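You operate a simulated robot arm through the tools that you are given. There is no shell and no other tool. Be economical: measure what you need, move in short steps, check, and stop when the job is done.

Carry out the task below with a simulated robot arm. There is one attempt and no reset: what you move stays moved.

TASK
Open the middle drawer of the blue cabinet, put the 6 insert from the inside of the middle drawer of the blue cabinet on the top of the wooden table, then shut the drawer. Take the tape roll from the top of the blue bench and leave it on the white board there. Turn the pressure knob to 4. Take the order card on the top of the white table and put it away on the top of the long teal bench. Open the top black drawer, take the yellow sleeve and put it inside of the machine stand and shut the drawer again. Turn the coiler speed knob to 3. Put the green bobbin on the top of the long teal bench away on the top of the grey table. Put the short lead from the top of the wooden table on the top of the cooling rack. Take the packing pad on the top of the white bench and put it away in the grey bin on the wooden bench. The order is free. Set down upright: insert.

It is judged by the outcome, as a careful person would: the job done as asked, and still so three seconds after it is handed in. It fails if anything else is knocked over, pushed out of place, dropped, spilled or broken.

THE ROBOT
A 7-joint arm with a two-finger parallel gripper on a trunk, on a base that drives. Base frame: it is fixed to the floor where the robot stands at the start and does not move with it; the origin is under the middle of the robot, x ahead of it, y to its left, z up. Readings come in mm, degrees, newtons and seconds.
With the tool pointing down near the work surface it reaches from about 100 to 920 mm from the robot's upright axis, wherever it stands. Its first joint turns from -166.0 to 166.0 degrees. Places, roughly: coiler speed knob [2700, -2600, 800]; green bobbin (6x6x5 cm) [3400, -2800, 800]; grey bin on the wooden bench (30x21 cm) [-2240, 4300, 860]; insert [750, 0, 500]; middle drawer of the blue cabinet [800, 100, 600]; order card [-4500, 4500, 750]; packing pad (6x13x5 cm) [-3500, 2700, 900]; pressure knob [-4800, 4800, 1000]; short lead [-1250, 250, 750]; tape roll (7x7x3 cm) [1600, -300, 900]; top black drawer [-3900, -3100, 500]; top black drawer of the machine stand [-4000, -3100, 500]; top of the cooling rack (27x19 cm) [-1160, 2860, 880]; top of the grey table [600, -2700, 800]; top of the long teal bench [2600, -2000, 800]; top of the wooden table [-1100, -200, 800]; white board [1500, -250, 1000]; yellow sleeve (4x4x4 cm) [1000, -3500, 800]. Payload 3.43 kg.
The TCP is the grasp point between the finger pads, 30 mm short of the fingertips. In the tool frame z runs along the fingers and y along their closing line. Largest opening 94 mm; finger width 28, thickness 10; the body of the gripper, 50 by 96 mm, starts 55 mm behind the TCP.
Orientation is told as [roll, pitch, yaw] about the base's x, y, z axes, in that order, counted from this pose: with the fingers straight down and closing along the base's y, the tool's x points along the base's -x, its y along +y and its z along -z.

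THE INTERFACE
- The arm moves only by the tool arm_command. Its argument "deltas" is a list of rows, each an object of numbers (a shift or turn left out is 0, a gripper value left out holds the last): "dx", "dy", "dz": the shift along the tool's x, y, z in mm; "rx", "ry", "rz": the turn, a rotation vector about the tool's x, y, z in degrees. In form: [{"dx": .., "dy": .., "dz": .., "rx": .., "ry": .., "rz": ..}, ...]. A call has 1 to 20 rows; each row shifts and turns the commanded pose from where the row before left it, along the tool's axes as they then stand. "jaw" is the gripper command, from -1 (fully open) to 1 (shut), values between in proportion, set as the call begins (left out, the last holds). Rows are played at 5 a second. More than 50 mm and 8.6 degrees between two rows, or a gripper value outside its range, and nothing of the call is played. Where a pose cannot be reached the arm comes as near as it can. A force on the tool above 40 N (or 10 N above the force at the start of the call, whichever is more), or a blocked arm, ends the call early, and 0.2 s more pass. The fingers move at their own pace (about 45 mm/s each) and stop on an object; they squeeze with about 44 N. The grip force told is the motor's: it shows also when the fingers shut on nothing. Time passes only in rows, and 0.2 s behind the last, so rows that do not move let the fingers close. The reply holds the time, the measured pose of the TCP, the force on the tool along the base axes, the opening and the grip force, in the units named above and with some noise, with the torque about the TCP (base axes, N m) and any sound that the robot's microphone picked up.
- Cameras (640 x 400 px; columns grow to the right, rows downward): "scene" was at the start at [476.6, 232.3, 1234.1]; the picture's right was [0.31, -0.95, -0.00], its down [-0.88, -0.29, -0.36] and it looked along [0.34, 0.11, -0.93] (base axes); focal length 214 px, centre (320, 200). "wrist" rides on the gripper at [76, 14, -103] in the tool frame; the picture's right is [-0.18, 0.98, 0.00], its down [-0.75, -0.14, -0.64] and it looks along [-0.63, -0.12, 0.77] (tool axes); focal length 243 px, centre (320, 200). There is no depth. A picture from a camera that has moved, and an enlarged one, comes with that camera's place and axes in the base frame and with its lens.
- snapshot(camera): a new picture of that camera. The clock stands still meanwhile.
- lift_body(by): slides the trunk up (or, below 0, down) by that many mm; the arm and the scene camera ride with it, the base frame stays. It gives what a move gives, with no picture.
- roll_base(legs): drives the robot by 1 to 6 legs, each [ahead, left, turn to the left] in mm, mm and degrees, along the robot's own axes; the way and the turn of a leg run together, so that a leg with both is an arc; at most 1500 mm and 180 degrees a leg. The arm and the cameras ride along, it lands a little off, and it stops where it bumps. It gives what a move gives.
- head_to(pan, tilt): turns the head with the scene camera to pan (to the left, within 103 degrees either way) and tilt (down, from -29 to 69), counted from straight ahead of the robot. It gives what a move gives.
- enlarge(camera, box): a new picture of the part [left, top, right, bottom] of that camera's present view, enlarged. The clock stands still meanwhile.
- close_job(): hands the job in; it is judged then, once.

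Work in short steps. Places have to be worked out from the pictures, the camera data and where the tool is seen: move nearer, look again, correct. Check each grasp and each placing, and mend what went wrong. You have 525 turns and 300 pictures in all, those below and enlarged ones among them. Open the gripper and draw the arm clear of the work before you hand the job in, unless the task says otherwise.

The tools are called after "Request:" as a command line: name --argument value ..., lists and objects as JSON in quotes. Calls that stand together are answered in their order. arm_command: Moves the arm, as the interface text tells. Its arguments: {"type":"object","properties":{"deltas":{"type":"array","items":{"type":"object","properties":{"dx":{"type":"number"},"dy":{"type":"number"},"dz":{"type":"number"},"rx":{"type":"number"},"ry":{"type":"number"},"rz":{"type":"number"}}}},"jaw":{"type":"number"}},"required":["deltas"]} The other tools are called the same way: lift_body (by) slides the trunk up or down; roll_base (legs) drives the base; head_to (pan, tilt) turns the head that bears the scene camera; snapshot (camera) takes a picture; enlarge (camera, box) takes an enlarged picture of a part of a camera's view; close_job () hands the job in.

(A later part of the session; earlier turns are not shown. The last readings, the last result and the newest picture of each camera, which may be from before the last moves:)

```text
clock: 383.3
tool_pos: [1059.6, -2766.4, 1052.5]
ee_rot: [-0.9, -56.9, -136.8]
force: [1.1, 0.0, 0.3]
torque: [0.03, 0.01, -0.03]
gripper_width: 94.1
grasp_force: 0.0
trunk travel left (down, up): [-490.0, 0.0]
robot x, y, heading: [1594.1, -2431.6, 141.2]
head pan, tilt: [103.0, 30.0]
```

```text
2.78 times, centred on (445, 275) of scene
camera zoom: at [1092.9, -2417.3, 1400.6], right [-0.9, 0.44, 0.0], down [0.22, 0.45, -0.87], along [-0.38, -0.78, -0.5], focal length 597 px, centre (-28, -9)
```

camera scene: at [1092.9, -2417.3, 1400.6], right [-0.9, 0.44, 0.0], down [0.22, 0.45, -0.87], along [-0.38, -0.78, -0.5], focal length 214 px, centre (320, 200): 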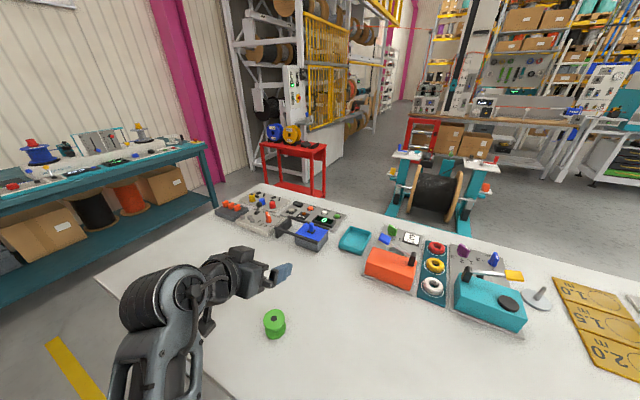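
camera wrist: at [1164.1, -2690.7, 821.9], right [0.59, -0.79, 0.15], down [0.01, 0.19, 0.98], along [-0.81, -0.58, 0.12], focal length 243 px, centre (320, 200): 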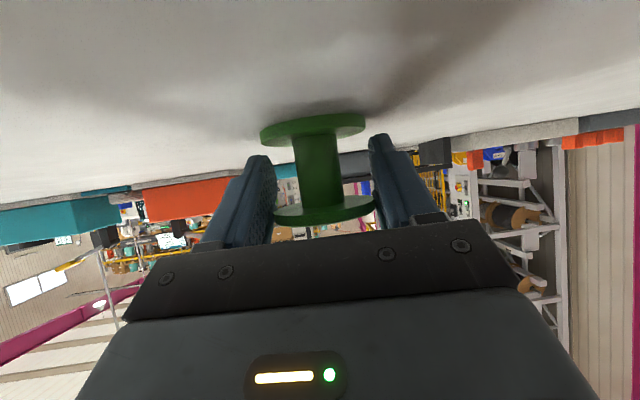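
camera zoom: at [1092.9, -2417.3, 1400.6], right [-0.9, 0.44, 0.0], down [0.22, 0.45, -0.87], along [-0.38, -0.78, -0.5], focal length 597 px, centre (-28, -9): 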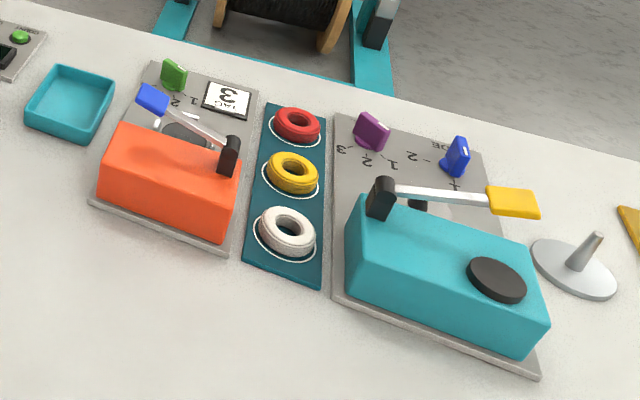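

The yellow sleeve stands on the grey tray at ≈(980,−3497), near the table's far end. I'll turn and drive around the table end.

Request:
roll_base --legs '[[0, 0, -45], [0, 0, -46], [-290, -1087, 0]]'

Request:
head_to --pan 60 --tilt 30

Request:
snapshot --camera "scene"

```text
clock: 393.2
tool_pos: [1916.2, -2819.2, 1053.3]
ee_rot: [-0.8, -57.0, 133.1]
force: [0.1, -1.3, -0.3]
torque: [0.02, 0.04, -0.02]
gripper_width: 94.0
grasp_force: 0.0
trunk travel left (down, up): [-490.0, 0.0]
robot x, y, heading: [2251.9, -3356.7, 50.9]
head pan, tilt: [103.0, 30.0]
```

```text
clock: 394.3
tool_pos: [1916.0, -2819.2, 1052.6]
ee_rot: [-0.8, -57.0, 133.1]
force: [-0.5, 0.0, 0.2]
torque: [-0.01, 0.02, -0.02]
gripper_width: 94.0
grasp_force: 0.1
trunk travel left (down, up): [-490.0, 0.0]
robot x, y, heading: [2247.6, -3355.4, 51.0]
head pan, tilt: [60.0, 30.0]
```

```text
103 pictures are left
camera scene: at [2315.2, -2807.2, 1400.6], right [0.93, 0.36, 0.0], down [0.18, -0.47, -0.87], along [-0.31, 0.81, -0.5], focal length 214 px, centre (320, 200)
```

scene: 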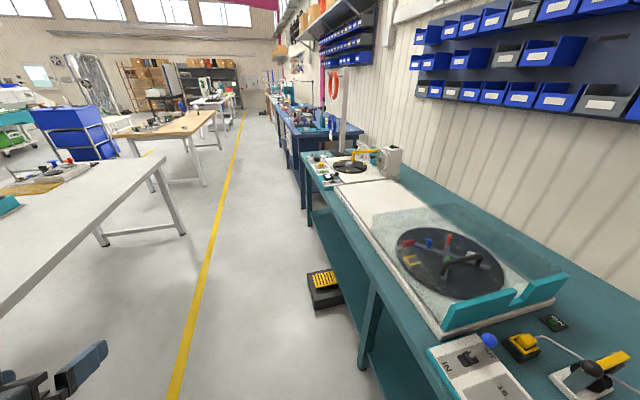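

Drive backward around the table's end.

Request:
roll_base --legs '[[-1022, 301, 0]]'

Request:
head_to --pan 80 --tilt 45

Request:
snapshot --camera "scene"

Request:
snapshot --camera "wrist"

```text
clock: 399.9
tool_pos: [1030.2, -3437.5, 1053.5]
ee_rot: [-0.9, -57.0, 133.3]
force: [0.5, -0.7, 0.2]
torque: [0.0, 0.03, 0.01]
gripper_width: 93.9
grasp_force: 0.1
trunk travel left (down, up): [-490.0, 0.0]
robot x, y, heading: [1363.0, -3971.3, 51.3]
head pan, tilt: [60.0, 30.0]
```

```text
clock: 400.7
tool_pos: [1029.5, -3438.3, 1051.8]
ee_rot: [-0.9, -57.0, 133.2]
force: [1.3, -0.1, -0.7]
torque: [-0.01, 0.01, 0.02]
gripper_width: 94.0
grasp_force: 0.1
trunk travel left (down, up): [-490.0, 0.0]
robot x, y, heading: [1361.8, -3965.8, 51.2]
head pan, tilt: [80.0, 45.0]
```

```text
102 pictures are left
camera scene: at [1408.0, -3447.4, 1378.0], right [0.75, 0.66, 0.0], down [0.47, -0.53, -0.71], along [-0.47, 0.53, -0.71], focal length 214 px, centre (320, 200)
```

scene: 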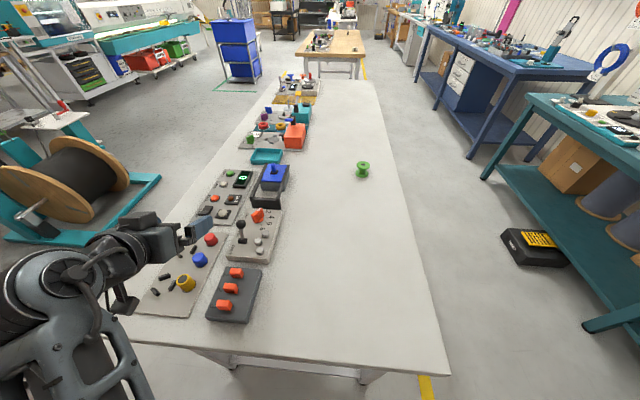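

```text
101 pictures are left
camera wrist: at [1106.7, -3540.3, 1043.8], right [-0.79, -0.59, 0.15], down [0.19, -0.01, 0.98], along [-0.58, 0.81, 0.11], focal length 243 px, centre (320, 200)
```

wrist: 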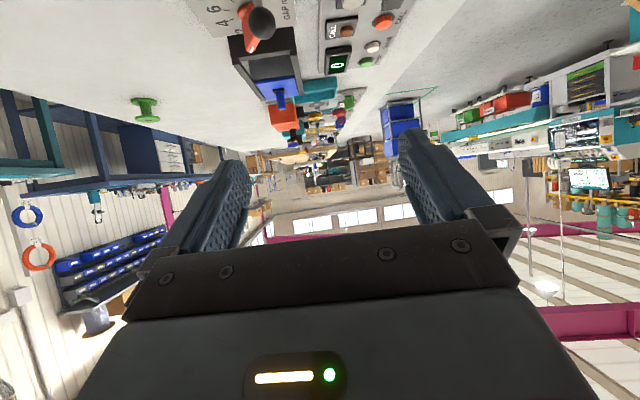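

Sleeve at ≈(984,−3496). Straighten the tool to vertical and move above it.

Request:
arm_command --deltas '[{"ry": 8.2}, {"ry": 8.2}, {"ry": 8.2}, {"ry": 8.2}, {"ry": 8.2}, {"ry": 8.2}, {"ry": 7.8}, {}]' --jaw -0.3

Request:
snapshot --camera "wrist"

```text
clock: 402.5
tool_pos: [1031.2, -3436.5, 1052.6]
ee_rot: [-0.6, 0.1, 132.5]
force: [-0.4, -0.6, -0.3]
torque: [0.02, 0.01, 0.0]
gripper_width: 61.3
grasp_force: 0.1
trunk travel left (down, up): [-490.0, 0.0]
robot x, y, heading: [1363.0, -3974.7, 51.1]
head pan, tilt: [80.0, 45.0]
```

```text
100 pictures are left
camera wrist: at [1071.7, -3502.3, 1154.2], right [-0.85, -0.53, -0.01], down [-0.41, 0.65, 0.64], along [-0.33, 0.55, -0.77], focal length 243 px, centre (320, 200)
```

wrist: 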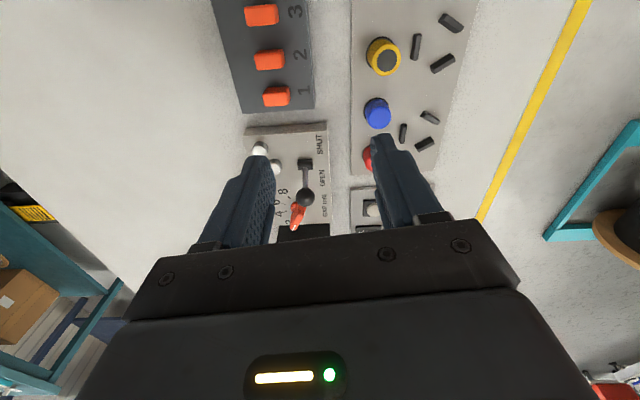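

Move above the sleeve with a ~50 mm opening and descend.

Request:
arm_command --deltas '[{"dx": 7, "dy": 36}, {"dx": 7, "dy": 36}, {"dz": 45}, {"dz": 45}, {"dz": 30}, {}]' --jaw -0.1

Request:
snapshot --camera "wrist"

```text
clock: 403.9
tool_pos: [986.8, -3495.9, 932.8]
ee_rot: [-0.5, -0.2, 132.6]
force: [0.9, 0.0, -0.4]
torque: [0.02, -0.03, -0.03]
gripper_width: 51.8
grasp_force: 0.1
trunk travel left (down, up): [-490.0, 0.0]
robot x, y, heading: [1361.6, -3972.9, 51.2]
head pan, tilt: [80.0, 45.0]
```

```text
99 pictures are left
camera wrist: at [1028.2, -3561.3, 1035.7], right [-0.85, -0.53, -0.01], down [-0.41, 0.65, 0.64], along [-0.34, 0.55, -0.76], focal length 243 px, centre (320, 200)
```

wrist: 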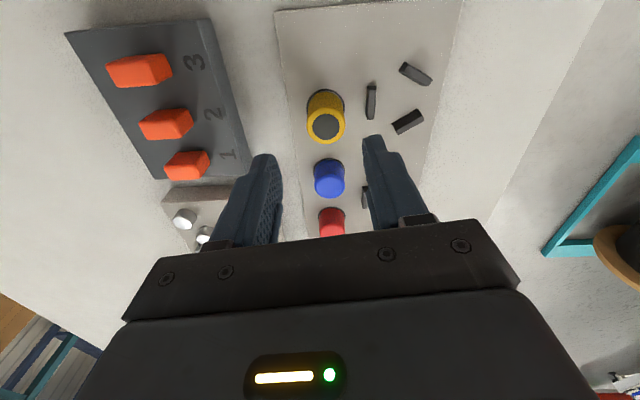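

Adjust by 7 mm and descend 82 mm, then close.

Request:
arm_command --deltas '[{"dx": -7, "dy": 2.5}, {"dz": 30}, {"dz": 30}, {"dz": 22}, {}]'

Request:
snapshot --camera "wrist"

```text
clock: 405.1
tool_pos: [979.4, -3491.6, 851.2]
ee_rot: [-0.5, -0.1, 132.4]
force: [-0.3, -0.2, 0.5]
torque: [0.01, 0.01, -0.03]
gripper_width: 51.9
grasp_force: 0.3
trunk travel left (down, up): [-490.0, 0.0]
robot x, y, heading: [1368.0, -3972.3, 51.3]
head pan, tilt: [80.0, 45.0]
```

```text
98 pictures are left
camera wrist: at [1021.8, -3557.9, 952.6], right [-0.85, -0.53, -0.01], down [-0.41, 0.65, 0.64], along [-0.34, 0.55, -0.77], focal length 243 px, centre (320, 200)
```

wrist: 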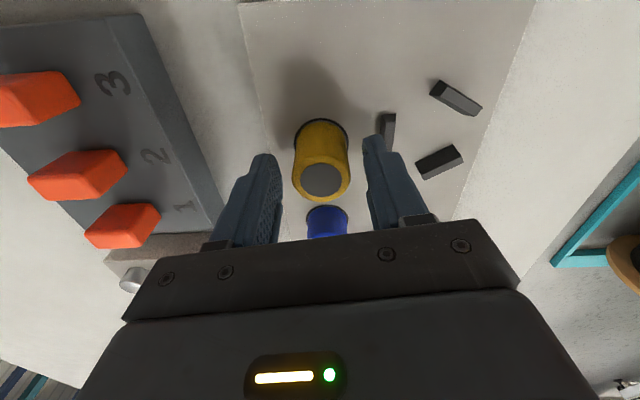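

Sleeve is well between the fingers; close and lift.

Request:
arm_command --deltas '[{}, {}, {}, {}]' --jaw 1

Request:
arm_command --deltas '[{"dz": -40}, {"dz": -45}, {"dz": -45}, {"dz": -45}, {}]'

Request:
snapshot --camera "wrist"

```text
clock: 406.1
tool_pos: [980.0, -3491.9, 851.1]
ee_rot: [-0.5, 0.0, 132.5]
force: [0.0, 0.5, 0.3]
torque: [0.01, 0.02, -0.01]
gripper_width: 30.2
grasp_force: 43.9
trunk travel left (down, up): [-490.0, 0.0]
robot x, y, heading: [1366.9, -3973.2, 51.2]
head pan, tilt: [80.0, 45.0]
```

```text
clock: 407.3
tool_pos: [979.6, -3490.0, 1026.3]
ee_rot: [-0.6, 0.0, 132.5]
force: [0.2, 0.4, 0.4]
torque: [-0.01, 0.03, 0.0]
gripper_width: 30.5
grasp_force: 44.3
trunk travel left (down, up): [-490.0, 0.0]
robot x, y, heading: [1366.1, -3971.1, 51.3]
head pan, tilt: [80.0, 45.0]
```

```text
97 pictures are left
camera wrist: at [1021.9, -3555.6, 1128.6], right [-0.85, -0.53, -0.01], down [-0.41, 0.65, 0.64], along [-0.33, 0.55, -0.77], focal length 243 px, centre (320, 200)
```

wrist: 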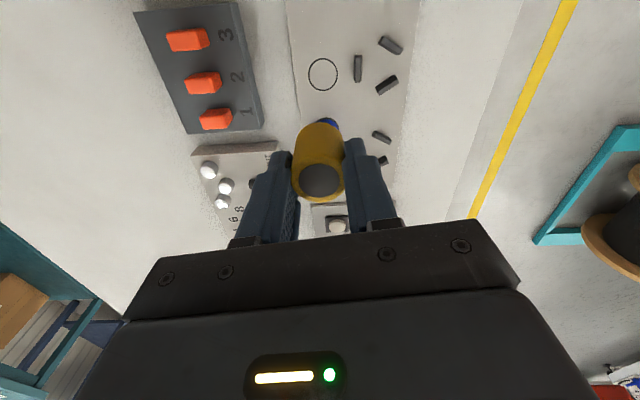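

Sleeve in hand. Turn to face west (−x) toward the machine stand and look.

Request:
roll_base --legs '[[0, 0, 65], [0, 0, 64]]'

Request:
head_to --pan 0 --tilt 20

Request:
snapshot --camera "scene"

```text
clock: 413.3
tool_pos: [1228.3, -4573.9, 1027.8]
ee_rot: [-0.4, -0.1, -98.7]
force: [-0.7, -0.5, -0.6]
torque: [-0.01, 0.0, -0.01]
gripper_width: 30.3
grasp_force: 43.7
trunk travel left (down, up): [-490.0, 0.0]
robot x, y, heading: [1362.1, -3972.0, -180.1]
head pan, tilt: [80.0, 45.0]
```

```text
clock: 414.9
tool_pos: [1228.0, -4573.1, 1027.3]
ee_rot: [-0.5, -0.2, -98.7]
force: [0.0, -0.1, -1.2]
torque: [0.01, -0.01, 0.04]
gripper_width: 30.4
grasp_force: 44.1
trunk travel left (down, up): [-490.0, 0.0]
robot x, y, heading: [1366.4, -3971.3, -180.2]
head pan, tilt: [0.0, 20.0]
```

```text
96 pictures are left
camera scene: at [849.8, -4187.9, 1416.6], right [0.0, 1.0, 0.0], down [0.34, 0.0, -0.94], along [-0.94, 0.0, -0.34], focal length 214 px, centre (320, 200)
```

scene: 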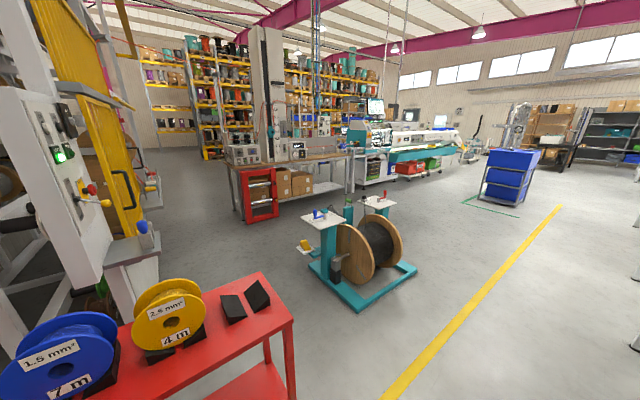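

Zoom on the machine stand region.

Request:
enlarge --camera "scene" --box '[220, 80, 480, 240]'

```text
2.46 times, centred on (350, 160) of scene
camera zoom: at [849.8, -4187.9, 1416.6], right [0.0, 1.0, 0.0], down [0.34, 0.0, -0.94], along [-0.94, 0.0, -0.34], focal length 528 px, centre (246, 298)
```

zoom: 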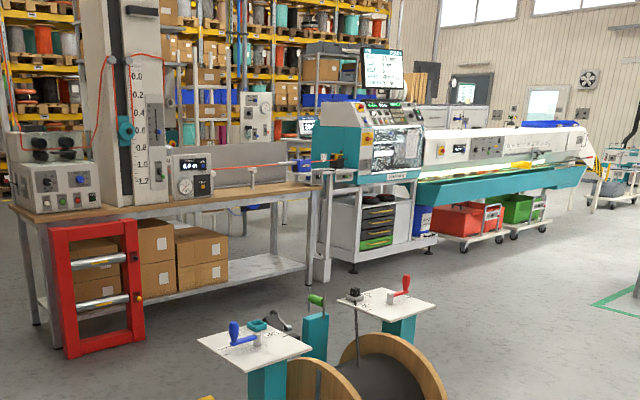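

I'll route: first shift away from the end bench, turn to face the machine line, slide right behind the grey table, then drive forward.

Request:
roll_base --legs '[[393, 275, 0], [0, 0, 35.9], [90, -160, 0], [0, -1400, 0], [0, -1380, 0]]'

Request:
snapshot --camera "scene"

```text
clock: 421.5
tool_pos: [1001.6, -4712.4, 1025.6]
ee_rot: [-0.5, 0.0, -64.6]
force: [-0.1, 1.1, -0.5]
torque: [-0.02, 0.0, -0.02]
gripper_width: 30.4
grasp_force: 43.9
trunk travel left (down, up): [-490.0, 0.0]
robot x, y, heading: [775.1, -4139.9, -145.9]
head pan, tilt: [0.0, 20.0]
stopped in leg 4: the robot was blocked; the commanded pose is now the measured one
```

```text
94 pictures are left
camera scene: at [472.7, -4606.5, 1416.7], right [-0.56, 0.83, 0.0], down [0.28, 0.19, -0.94], along [-0.78, -0.53, -0.34], focal length 214 px, centre (320, 200)
```

scene: 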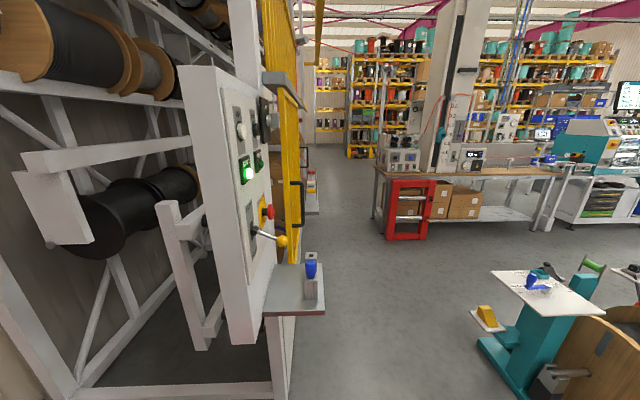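

Blocked; look to my right and down to see what.

Request:
head_to --pan -95 --tilt 50

Request:
snapshot --camera "scene"

Request:
head_to --pan 20 --tilt 65

Request:
snapshot --camera "scene"

```text
clock: 423.2
tool_pos: [1001.7, -4712.2, 1027.8]
ee_rot: [-0.5, 0.1, -64.6]
force: [0.4, 0.2, -0.8]
torque: [-0.01, -0.02, -0.01]
gripper_width: 30.8
grasp_force: 44.0
trunk travel left (down, up): [-490.0, 0.0]
robot x, y, heading: [777.6, -4138.5, -145.9]
head pan, tilt: [-95.0, 50.0]
```

```text
93 pictures are left
camera scene: at [512.1, -4487.0, 1371.1], right [0.87, 0.49, 0.0], down [0.37, -0.67, -0.64], along [-0.31, 0.56, -0.77], focal length 214 px, centre (320, 200)
```

scene: 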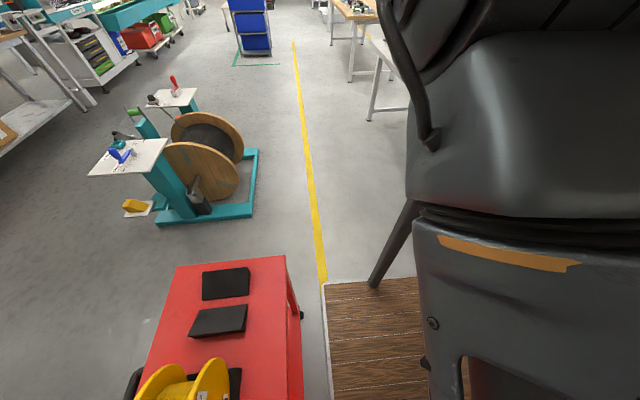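

```text
clock: 425.2
tool_pos: [1001.1, -4710.7, 1027.5]
ee_rot: [-0.6, -0.2, -64.6]
force: [-1.0, -0.7, -1.3]
torque: [0.01, -0.01, 0.0]
gripper_width: 30.7
grasp_force: 43.5
trunk travel left (down, up): [-490.0, 0.0]
robot x, y, heading: [776.5, -4136.1, -146.1]
head pan, tilt: [20.0, 65.0]
```

```text
92 pictures are left
camera scene: at [514.3, -4603.5, 1352.9], right [-0.81, 0.58, 0.0], down [0.53, 0.74, -0.42], along [-0.25, -0.34, -0.91], focal length 214 px, centre (320, 200)
```

scene: 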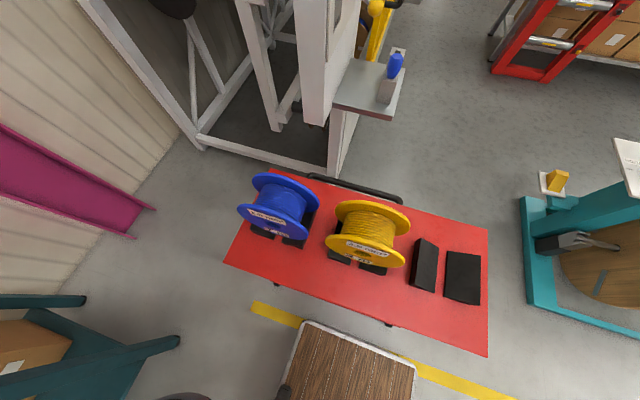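

The gap between cart and table is too narrow for my length. Back out, turn 90° right (lengthwise to the aisle), and pass through.

Request:
roll_base --legs '[[-80, 210, 0], [0, 0, -45], [0, 0, -43.3]]'

Request:
head_to --pan 0 --tilt 45

Request:
snapshot --camera "scene"

```text
clock: 430.9
tool_pos: [393.2, -4516.0, 1027.0]
ee_rot: [-0.5, -0.1, -151.9]
force: [-1.2, -0.1, -0.2]
torque: [-0.03, -0.01, -0.02]
gripper_width: 30.5
grasp_force: 44.0
trunk travel left (down, up): [-490.0, 0.0]
robot x, y, heading: [957.0, -4264.5, 126.6]
head pan, tilt: [20.0, 65.0]
```

```text
clock: 431.7
tool_pos: [394.6, -4515.9, 1026.6]
ee_rot: [-0.6, 0.1, -151.8]
force: [0.6, 0.8, -0.5]
torque: [-0.02, 0.03, -0.02]
gripper_width: 30.4
grasp_force: 43.7
trunk travel left (down, up): [-490.0, 0.0]
robot x, y, heading: [955.2, -4265.4, 127.0]
head pan, tilt: [0.0, 45.0]
```

```text
91 pictures are left
camera scene: at [483.4, -3990.4, 1377.9], right [0.8, 0.6, 0.0], down [0.43, -0.57, -0.71], along [-0.42, 0.56, -0.71], focal length 214 px, centre (320, 200)
```

scene: 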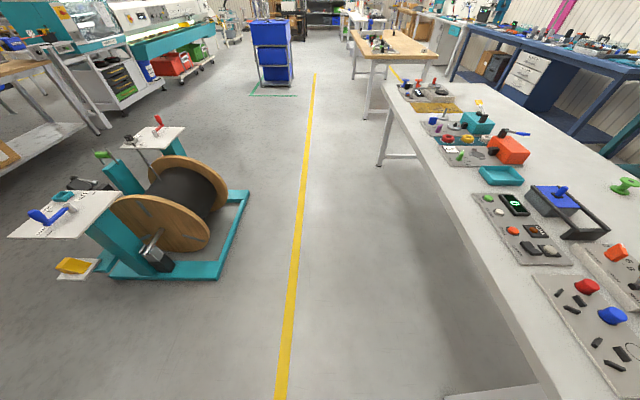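

Clear corridor ahead. Shift left 100 mm, correct heading, and drive forward ~2.9 m.

Request:
roll_base --legs '[[0, 100, -1.2], [1500, 0, 0], [1400, 0, 0]]'

Request:
head_to --pan 70 --tilt 25

Request:
snapshot --camera "scene"

```text
clock: 446.4
tool_pos: [-1341.9, -2127.6, 1027.1]
ee_rot: [-0.4, 0.0, -157.9]
force: [-0.4, 0.4, -0.9]
torque: [0.0, 0.02, 0.0]
gripper_width: 30.5
grasp_force: 43.7
trunk travel left (down, up): [-490.0, 0.0]
robot x, y, heading: [-757.4, -1931.5, 121.1]
head pan, tilt: [0.0, 45.0]
```

```text
clock: 447.8
tool_pos: [-1341.8, -2127.2, 1026.9]
ee_rot: [-0.6, -0.1, -157.7]
force: [-0.2, 0.1, -0.8]
torque: [0.03, 0.03, -0.01]
gripper_width: 30.4
grasp_force: 44.2
trunk travel left (down, up): [-490.0, 0.0]
robot x, y, heading: [-757.7, -1934.1, 121.2]
head pan, tilt: [70.0, 25.0]
```

```text
90 pictures are left
camera scene: at [-1246.8, -1701.3, 1408.5], right [-0.19, 0.98, 0.0], down [0.42, 0.08, -0.91], along [-0.89, -0.17, -0.42], focal length 214 px, centre (320, 200)
```

scene: 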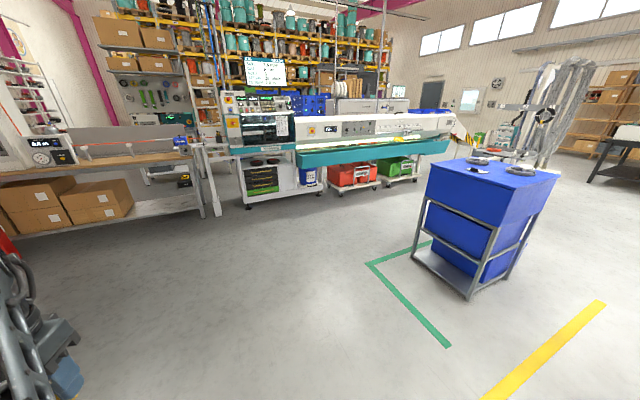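

Zoom on the machine stand drawers.

Request:
enlarge --camera "scene" --box '[180, 100, 340, 220]'

```text
3.33 times, centred on (260, 160) of scene
camera zoom: at [-1246.8, -1701.3, 1408.5], right [-0.19, 0.98, 0.0], down [0.42, 0.08, -0.91], along [-0.89, -0.17, -0.42], focal length 715 px, centre (520, 333)
```

zoom: 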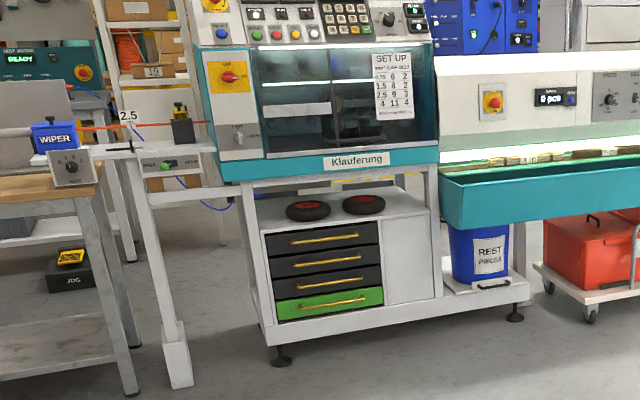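

I need a spot to set the sleeve down while opening the drawer; the wooden bench left of the stand looks usable. Drive sideways toward it.

Request:
roll_base --legs '[[0, 0, 4.6], [0, 1300, 0], [0, 800, 0]]'

Request:
head_to --pan 85 --tilt 40

Request:
snapshot --camera "scene"

```text
clock: 458.6
tool_pos: [-3020.7, -3373.8, 1026.2]
ee_rot: [-0.5, -0.1, -153.6]
force: [0.0, 0.4, -1.0]
torque: [0.04, 0.02, 0.02]
gripper_width: 30.4
grasp_force: 44.3
trunk travel left (down, up): [-490.0, 0.0]
robot x, y, heading: [-2451.2, -3141.3, 125.1]
head pan, tilt: [70.0, 25.0]
```

```text
clock: 459.4
tool_pos: [-3020.1, -3372.4, 1026.4]
ee_rot: [-0.6, 0.1, -153.6]
force: [-0.5, 0.1, 0.4]
torque: [0.01, 0.03, 0.03]
gripper_width: 30.2
grasp_force: 43.8
trunk travel left (down, up): [-490.0, 0.0]
robot x, y, heading: [-2449.3, -3134.9, 125.2]
head pan, tilt: [85.0, 40.0]
```

```text
88 pictures are left
camera scene: at [-2941.1, -2960.1, 1385.3], right [-0.5, 0.87, 0.0], down [0.56, 0.32, -0.77], along [-0.66, -0.38, -0.64], focal length 214 px, centre (320, 200)
```

scene: 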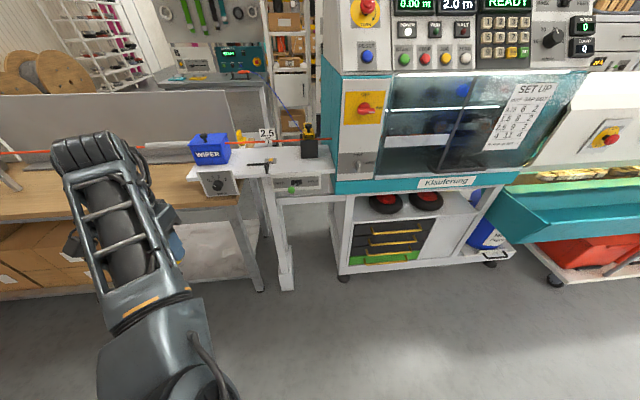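

Drawers are close. I'll set the sleeve on the free front strip of the wooden bench: reposition for that.

Request:
roll_base --legs '[[-330, 0, 0], [0, 290, 0]]'

Request:
snapshot --camera "wrist"

Request:
snapshot --camera "scene"

```text
clock: 463.2
tool_pos: [-3068.5, -3814.9, 1026.4]
ee_rot: [-0.4, 0.0, -154.0]
force: [-0.5, 0.4, -1.1]
torque: [0.0, 0.02, -0.03]
gripper_width: 30.4
grasp_force: 44.6
trunk travel left (down, up): [-490.0, 0.0]
robot x, y, heading: [-2499.6, -3585.6, 124.9]
head pan, tilt: [85.0, 40.0]
```

```text
87 pictures are left
camera wrist: at [-2991.5, -3794.0, 1128.4], right [0.27, -0.96, -0.01], down [-0.74, -0.21, 0.64], along [-0.62, -0.17, -0.77], focal length 243 px, centre (320, 200)
```

wrist: 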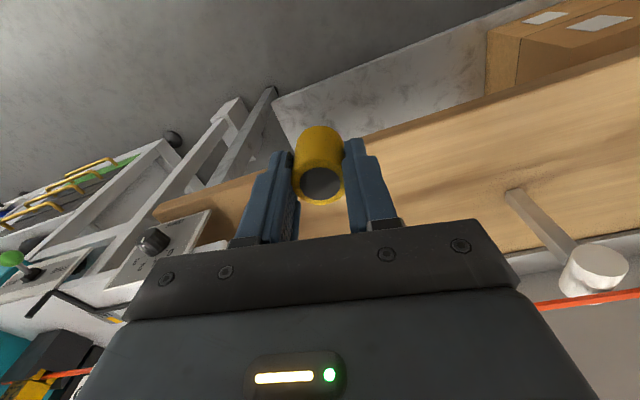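

```text
86 pictures are left
camera scene: at [-2987.3, -3401.6, 1385.3], right [-0.5, 0.87, 0.0], down [0.56, 0.32, -0.77], along [-0.66, -0.38, -0.64], focal length 214 px, centre (320, 200)
```

scene: 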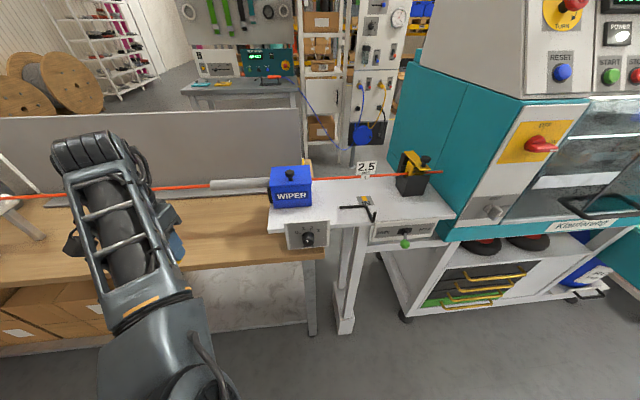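

Not over the bench yet (edge at F≈−4785). Move the base 100 mm left and extend the arm 50 mm, then lower.

Request:
roll_base --legs '[[0, 105, 0]]'

Request:
arm_command --deltas '[{"dx": -25}, {"dx": -25}, {"dz": 40}, {"dz": 35}, {}]'

Request:
snapshot --camera "wrist"

```text
clock: 464.4
tool_pos: [-3154.8, -3874.1, 1026.4]
ee_rot: [-0.5, 0.1, -153.9]
force: [0.6, 0.5, 0.9]
torque: [-0.01, 0.02, 0.0]
gripper_width: 30.6
grasp_force: 43.9
trunk travel left (down, up): [-490.0, 0.0]
robot x, y, heading: [-2585.1, -3641.9, 124.7]
head pan, tilt: [85.0, 40.0]
```

```text
clock: 465.6
tool_pos: [-3200.6, -3896.3, 951.0]
ee_rot: [-0.4, -0.1, -153.8]
force: [0.4, -0.8, -0.1]
torque: [0.02, 0.02, -0.01]
gripper_width: 30.5
grasp_force: 43.5
trunk travel left (down, up): [-490.0, 0.0]
robot x, y, heading: [-2582.2, -3643.4, 125.0]
head pan, tilt: [85.0, 40.0]
```

```text
85 pictures are left
camera wrist: at [-3124.1, -3875.2, 1052.8], right [0.27, -0.96, -0.01], down [-0.74, -0.21, 0.64], along [-0.62, -0.17, -0.77], focal length 243 px, centre (320, 200)
```

wrist: 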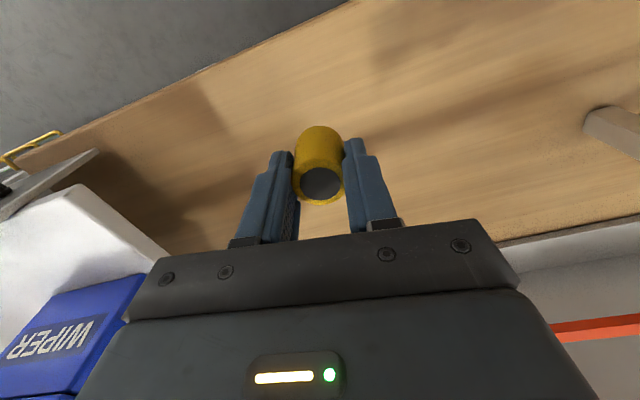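

Over clear wood. Lower in steps until contact.

Request:
arm_command --deltas '[{"dz": 20}, {"dz": 10}, {"dz": 8}, {}]'

Request:
arm_command --deltas '[{"dz": 8}, {"dz": 8}, {"dz": 6}, {}]'

```text
clock: 466.6
tool_pos: [-3199.8, -3895.8, 914.6]
ee_rot: [-0.4, 0.1, -153.8]
force: [1.0, -0.6, -0.2]
torque: [-0.03, -0.01, -0.01]
gripper_width: 30.6
grasp_force: 43.9
trunk travel left (down, up): [-490.0, 0.0]
robot x, y, heading: [-2581.9, -3639.5, 124.8]
head pan, tilt: [85.0, 40.0]
```

```text
clock: 467.6
tool_pos: [-3200.5, -3895.5, 891.4]
ee_rot: [-0.5, 0.0, -153.8]
force: [0.6, -0.1, -0.8]
torque: [0.04, -0.04, 0.0]
gripper_width: 30.2
grasp_force: 44.4
trunk travel left (down, up): [-490.0, 0.0]
robot x, y, heading: [-2583.7, -3641.9, 124.8]
head pan, tilt: [85.0, 40.0]
```

Request:
arm_command --deltas '[{"dz": 10}, {"dz": 10}, {"dz": 8}, {}]'

Request:
snapshot --camera "wrist"

```text
clock: 468.3
tool_pos: [-3200.3, -3896.4, 872.3]
ee_rot: [-0.5, -0.1, -153.9]
force: [9.4, 10.4, 20.4]
torque: [0.3, -0.44, 0.03]
gripper_width: 30.6
grasp_force: 43.6
trunk travel left (down, up): [-490.0, 0.0]
robot x, y, heading: [-2583.6, -3640.5, 125.1]
head pan, tilt: [85.0, 40.0]
stopped in row 3: the force on the tool passed its limit at 53 N (the readings are from after the stop); the commanded pose is now the measured one
```

```text
84 pictures are left
camera wrist: at [-3123.7, -3875.3, 974.6], right [0.27, -0.96, -0.01], down [-0.74, -0.21, 0.64], along [-0.62, -0.17, -0.76], focal length 243 px, centre (320, 200)
```

wrist: 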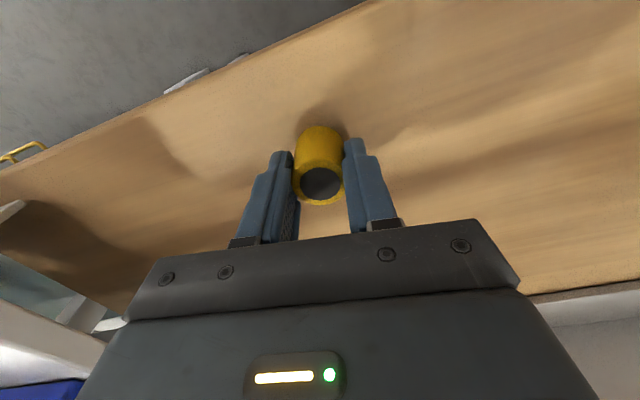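

Sleeve is down at (−3200,−3896), grasp height 872. Release and rise, and back away.

Request:
arm_command --deltas '[{"dz": -2}, {}, {}, {}, {"dz": -30}, {"dz": -40}, {"dz": -40}, {"dz": -40}, {}]' --jaw -0.3

Request:
snapshot --camera "wrist"

```text
clock: 470.3
tool_pos: [-3201.7, -3897.7, 1023.7]
ee_rot: [-0.4, -0.1, -154.0]
force: [-0.6, -0.4, 0.0]
torque: [0.0, -0.02, -0.01]
gripper_width: 61.2
grasp_force: 0.1
trunk travel left (down, up): [-490.0, 0.0]
robot x, y, heading: [-2578.8, -3645.4, 124.8]
head pan, tilt: [85.0, 40.0]
```

```text
83 pictures are left
camera wrist: at [-3125.1, -3877.0, 1125.5], right [0.27, -0.96, -0.01], down [-0.74, -0.21, 0.64], along [-0.62, -0.17, -0.77], focal length 243 px, centre (320, 200)
```

wrist: 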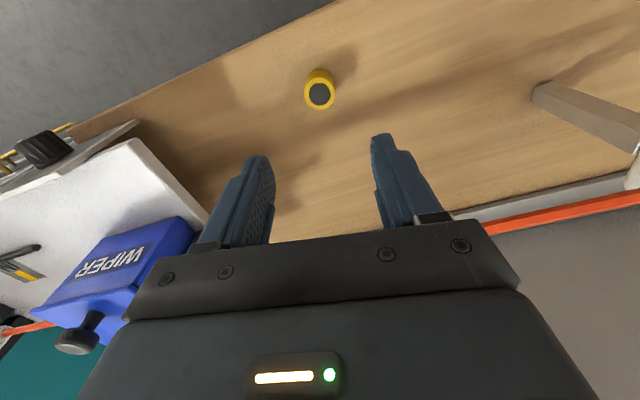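

Sleeve set down upright. Back off and drive forward to face the drawers with my left side, then look.

Request:
roll_base --legs '[[0, -320, 0], [1040, 0, 0.8]]'

Request:
head_to --pan 95 --tilt 50

Request:
enlarge --camera "scene" --box '[120, 80, 520, 330]'

```text
clock: 477.4
tool_pos: [-3541.7, -2892.4, 1022.9]
ee_rot: [-0.3, -0.2, -152.3]
force: [0.5, 0.3, -0.3]
torque: [0.01, 0.0, 0.0]
gripper_width: 61.1
grasp_force: 0.0
trunk travel left (down, up): [-490.0, 0.0]
robot x, y, heading: [-2930.7, -2621.4, 126.6]
head pan, tilt: [85.0, 40.0]
```

```text
clock: 478.1
tool_pos: [-3542.4, -2894.9, 1023.7]
ee_rot: [-0.3, 0.0, -152.3]
force: [-0.1, -0.5, 0.2]
torque: [0.02, 0.01, -0.01]
gripper_width: 61.4
grasp_force: 0.1
trunk travel left (down, up): [-490.0, 0.0]
robot x, y, heading: [-2928.4, -2620.7, 126.6]
head pan, tilt: [95.0, 50.0]
```

```text
1.60 times, centred on (320, 205) of scene
camera zoom: at [-3411.1, -2460.7, 1371.1], right [-0.66, 0.75, 0.0], down [0.57, 0.51, -0.64], along [-0.48, -0.43, -0.77], focal length 343 px, centre (320, 192)
```

zoom: 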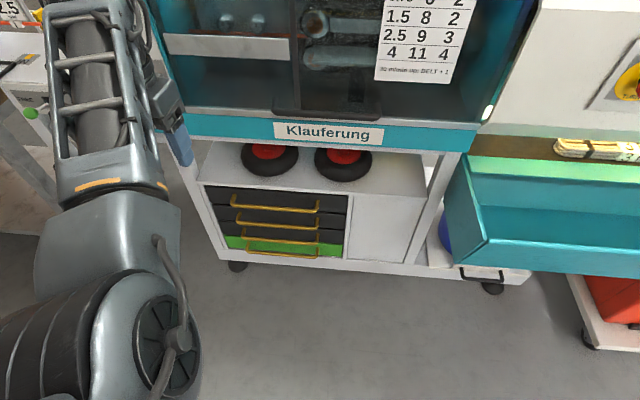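

Top handle bar triangulates to (−3799,−2990,535). Tilt the tool to horizontal (pointing at the drawers) and roll it for vertical closing, still high.

Request:
arm_command --deltas '[{"ry": -8.2, "dz": 8}, {"ry": -8.2, "dz": 8}, {"ry": -8.2, "dz": 8}, {"ry": -8.2, "dz": 8}, {"ry": -8.2, "dz": 8}, {"ry": -8.2, "dz": 8}, {"ry": -8.2, "dz": 8}, {"ry": -8.2, "dz": 8}, {"ry": -8.2, "dz": 8}, {"ry": -8.2, "dz": 8}, {"ry": -8}, {}]'

Request:
arm_command --deltas '[{"rz": 8.2}, {"rz": 8.2}, {"rz": 8.2}, {"rz": 8.2}, {"rz": 8.2}, {"rz": 8.2}, {"rz": 8.2}, {"rz": 8.2}, {"rz": 8.2}, {"rz": 8.2}, {"rz": 8.2}, {}]'

Request:
snapshot --camera "wrist"

```text
clock: 480.7
tool_pos: [-3581.8, -2915.6, 965.2]
ee_rot: [-104.7, -89.6, -47.6]
force: [0.3, -0.7, 0.5]
torque: [0.0, 0.02, -0.02]
gripper_width: 61.2
grasp_force: 0.1
trunk travel left (down, up): [-490.0, 0.0]
robot x, y, heading: [-2929.6, -2620.5, 126.6]
head pan, tilt: [95.0, 50.0]
```

```text
clock: 483.3
tool_pos: [-3582.6, -2924.3, 982.8]
ee_rot: [90.9, -7.3, 117.8]
force: [-0.4, -1.0, -0.1]
torque: [-0.03, 0.01, 0.01]
gripper_width: 61.1
grasp_force: 0.0
out of reach, approached as far as the arm can: row 10, 11
trunk travel left (down, up): [-490.0, 0.0]
robot x, y, heading: [-2930.6, -2623.1, 126.6]
head pan, tilt: [95.0, 50.0]
```

```text
81 pictures are left
camera wrist: at [-3453.8, -2944.8, 984.9], right [-0.01, 0.06, 1.0], down [0.21, 0.98, -0.05], along [-0.98, 0.21, -0.03], focal length 243 px, centre (320, 200)
```

wrist: 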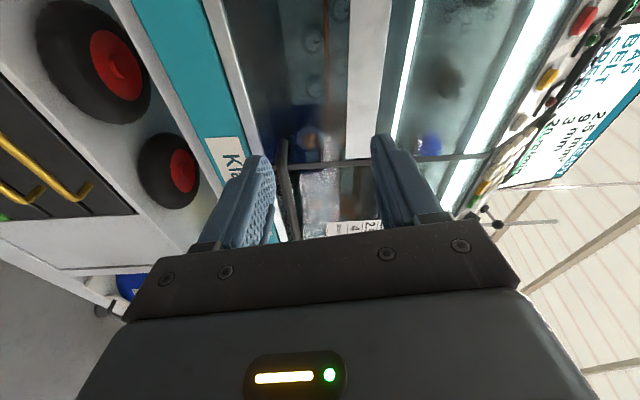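

Good, fingers close vertically now. Correct yaw by 8° and lower the trunk 430 mm.

Request:
arm_command --deltas '[{"ry": 8}, {}]'

Request:
lift_body --by -440

Request:
snapshot --camera "wrist"

```text
clock: 483.9
tool_pos: [-3583.0, -2925.3, 984.0]
ee_rot: [90.0, -7.4, 125.8]
force: [-0.4, 0.5, 0.2]
torque: [-0.04, 0.04, -0.04]
gripper_width: 61.3
grasp_force: 0.0
trunk travel left (down, up): [-490.0, 0.0]
robot x, y, heading: [-2933.2, -2619.6, 126.2]
head pan, tilt: [95.0, 50.0]
```

```text
refused: -440 is not a number from -400 to 400
```

```text
80 pictures are left
camera wrist: at [-3452.6, -2927.0, 986.9], right [-0.04, 0.04, 1.0], down [0.07, 1.0, -0.04], along [-1.0, 0.07, -0.04], focal length 243 px, centre (320, 200)
```

wrist: 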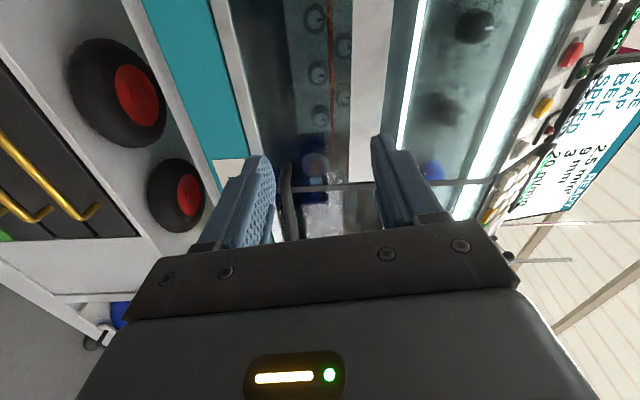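

Request:
lift_body --by -395

Request:
lift_body --by -45

Request:
snapshot --camera "wrist"

```text
clock: 487.7
tool_pos: [-3582.5, -2925.0, 587.5]
ee_rot: [89.9, -7.4, 125.7]
force: [-0.1, 0.0, -0.5]
torque: [0.0, 0.0, -0.03]
gripper_width: 61.3
grasp_force: 0.1
trunk travel left (down, up): [-95.0, 395.0]
robot x, y, heading: [-2931.9, -2621.8, 126.4]
head pan, tilt: [95.0, 50.0]
```

```text
clock: 488.6
tool_pos: [-3582.0, -2925.3, 541.5]
ee_rot: [90.0, -7.5, 125.8]
force: [-0.8, 0.1, 0.2]
torque: [-0.02, -0.03, -0.04]
gripper_width: 61.1
grasp_force: 0.1
trunk travel left (down, up): [-50.0, 440.0]
robot x, y, heading: [-2930.4, -2622.9, 126.4]
head pan, tilt: [95.0, 50.0]
```

```text
79 pictures are left
camera wrist: at [-3452.6, -2927.0, 546.9], right [-0.03, 0.04, 1.0], down [0.07, 1.0, -0.04], along [-1.0, 0.07, -0.04], focal length 243 px, centre (320, 200)
```

wrist: 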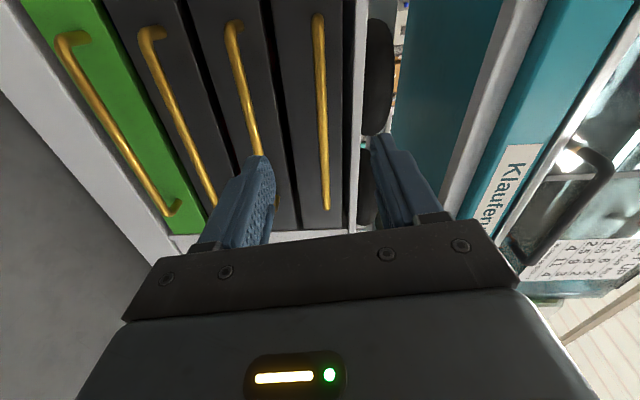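

Top drawer's bar is at the fingers' height. Shift 70 mm toward its centre and advance with the base 150 mm.

Request:
arm_command --deltas '[{"dx": -35}, {"dx": -35}, {}]'

Request:
roll_base --legs '[[0, 150, 0]]'

Request:
snapshot --camera "wrist"

```text
clock: 489.4
tool_pos: [-3626.7, -2867.3, 554.8]
ee_rot: [89.8, -7.4, 125.8]
force: [-0.1, -0.1, 0.7]
torque: [0.0, -0.06, -0.01]
gripper_width: 61.1
grasp_force: 0.1
trunk travel left (down, up): [-50.0, 440.0]
robot x, y, heading: [-2927.1, -2620.3, 126.7]
head pan, tilt: [95.0, 50.0]
```

```text
clock: 490.7
tool_pos: [-3746.8, -2956.8, 554.3]
ee_rot: [89.9, -7.4, 125.7]
force: [-0.1, 0.2, 0.1]
torque: [-0.01, 0.02, -0.02]
gripper_width: 61.0
grasp_force: 0.1
trunk travel left (down, up): [-50.0, 440.0]
robot x, y, heading: [-3056.0, -2709.6, 126.4]
head pan, tilt: [95.0, 50.0]
```

```text
78 pictures are left
camera wrist: at [-3617.2, -2959.6, 557.9], right [-0.03, 0.04, 1.0], down [0.07, 1.0, -0.04], along [-1.0, 0.07, -0.04], focal length 243 px, centre (320, 200)
```

wrist: 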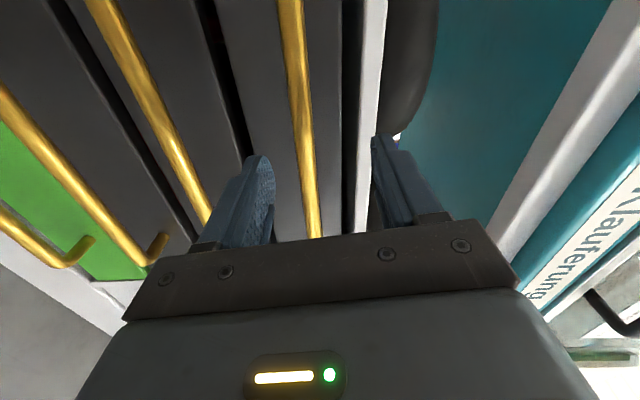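

Lower 13 mm and advance ~48 mm.

Request:
arm_command --deltas '[{"dy": -13}, {}]'

Request:
roll_base --legs '[[0, 48, 0]]'

Request:
snapshot --camera "wrist"

```text
clock: 491.3
tool_pos: [-3748.3, -2955.7, 540.8]
ee_rot: [89.9, -7.4, 125.8]
force: [0.4, 0.2, -0.1]
torque: [-0.02, 0.03, 0.04]
gripper_width: 61.0
grasp_force: 0.0
trunk travel left (down, up): [-50.0, 440.0]
robot x, y, heading: [-3052.3, -2711.5, 126.4]
head pan, tilt: [95.0, 50.0]
```

```text
clock: 492.2
tool_pos: [-3787.4, -2986.0, 541.6]
ee_rot: [89.9, -7.4, 125.8]
force: [-0.2, -0.7, -0.2]
torque: [0.01, 0.0, -0.04]
gripper_width: 61.0
grasp_force: 0.0
trunk travel left (down, up): [-50.0, 440.0]
robot x, y, heading: [-3088.7, -2738.2, 126.6]
head pan, tilt: [95.0, 50.0]
```

```text
77 pictures are left
camera wrist: at [-3656.7, -2987.3, 544.9], right [-0.04, 0.04, 1.0], down [0.07, 1.0, -0.04], along [-1.0, 0.07, -0.04], focal length 243 px, centre (320, 200)
```

wrist: 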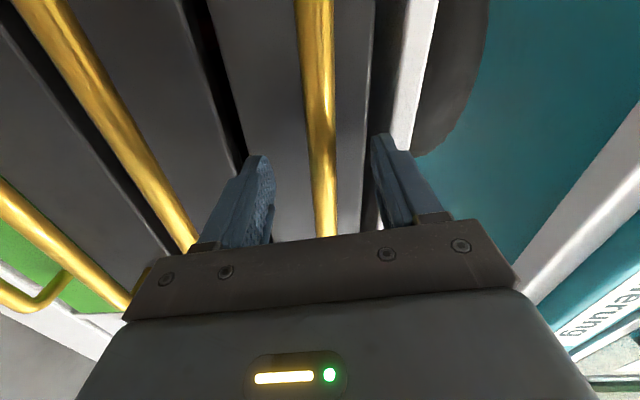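

Bar is between the fingers. Close on it.

Request:
arm_command --deltas '[{}, {}, {}, {}, {}]' --jaw 1

Request:
snapshot --camera "wrist"

```text
clock: 493.4
tool_pos: [-3786.4, -2985.3, 543.2]
ee_rot: [90.0, -7.3, 125.7]
force: [3.4, 2.0, 16.6]
torque: [-0.84, -0.59, 0.01]
gripper_width: 20.2
grasp_force: 44.8
trunk travel left (down, up): [-50.0, 440.0]
robot x, y, heading: [-3091.8, -2741.4, 126.5]
head pan, tilt: [95.0, 50.0]
```

```text
76 pictures are left
camera wrist: at [-3656.9, -2987.5, 546.8], right [-0.03, 0.05, 1.0], down [0.07, 1.0, -0.04], along [-1.0, 0.07, -0.04], focal length 243 px, centre (320, 200)
```

wrist: 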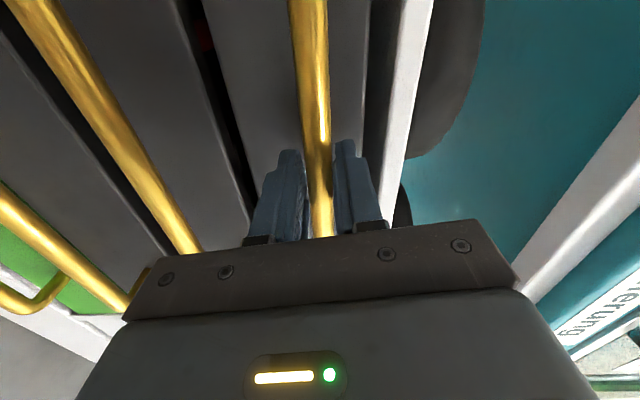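

Gripped (20 mm). Pull by moving the base right in steps.

Request:
roll_base --legs '[[0, -90, 0]]'

Request:
roll_base --legs '[[0, -90, 0]]'

Request:
snapshot --camera "scene"

```text
clock: 494.6
tool_pos: [-3713.5, -2931.1, 542.5]
ee_rot: [90.1, -7.4, 125.9]
force: [8.8, -15.8, 24.2]
torque: [-0.91, -0.63, -0.1]
gripper_width: 20.1
grasp_force: 44.6
trunk travel left (down, up): [-50.0, 440.0]
robot x, y, heading: [-3018.9, -2688.0, 126.4]
head pan, tilt: [95.0, 50.0]
```

```text
clock: 495.6
tool_pos: [-3640.0, -2878.9, 543.7]
ee_rot: [90.2, -7.4, 126.0]
force: [-2.8, 1.2, 6.5]
torque: [-0.98, -0.7, -0.18]
gripper_width: 20.4
grasp_force: 45.3
trunk travel left (down, up): [-50.0, 440.0]
robot x, y, heading: [-2945.1, -2630.6, 126.2]
head pan, tilt: [95.0, 50.0]
```

```text
75 pictures are left
camera scene: at [-3426.0, -2471.9, 931.1], right [-0.66, 0.75, 0.0], down [0.57, 0.51, -0.64], along [-0.48, -0.43, -0.77], focal length 214 px, centre (320, 200)
```

scene: 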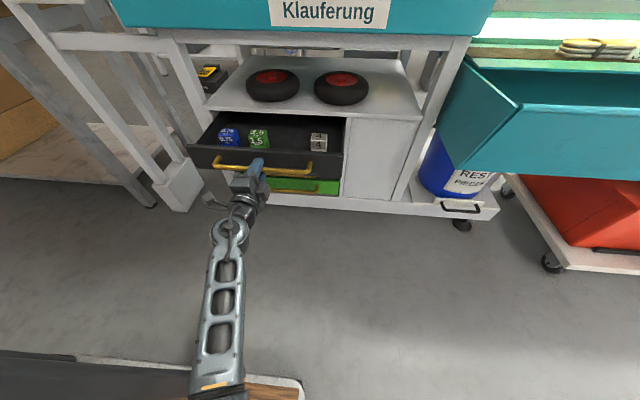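

The drawer is coming out (some colored cubes inside). Pull a little more.

Request:
roll_base --legs '[[0, -70, 0]]'

Request:
enlarge --camera "scene" --box '[170, 50, 430, 220]'

```text
clock: 496.7
tool_pos: [-3582.9, -2835.6, 542.5]
ee_rot: [90.2, -7.4, 126.1]
force: [0.1, -3.5, 1.9]
torque: [-0.98, -0.73, -0.18]
gripper_width: 20.5
grasp_force: 44.3
trunk travel left (down, up): [-50.0, 440.0]
robot x, y, heading: [-2889.5, -2590.5, 126.6]
head pan, tilt: [95.0, 50.0]
```

```text
2.35 times, centred on (300, 135) of scene
camera zoom: at [-3368.8, -2429.8, 931.1], right [-0.66, 0.75, 0.0], down [0.57, 0.51, -0.64], along [-0.48, -0.43, -0.77], focal length 505 px, centre (367, 353)
```

zoom: 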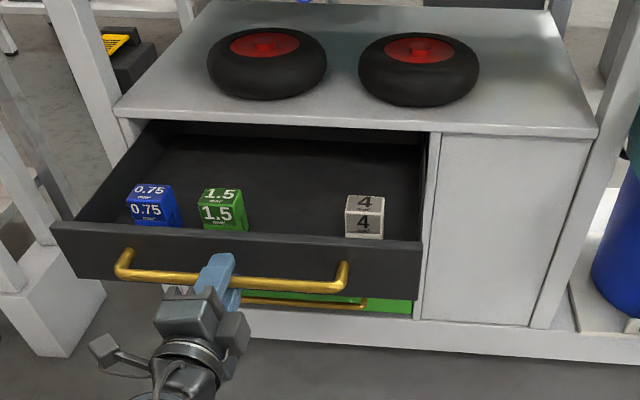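

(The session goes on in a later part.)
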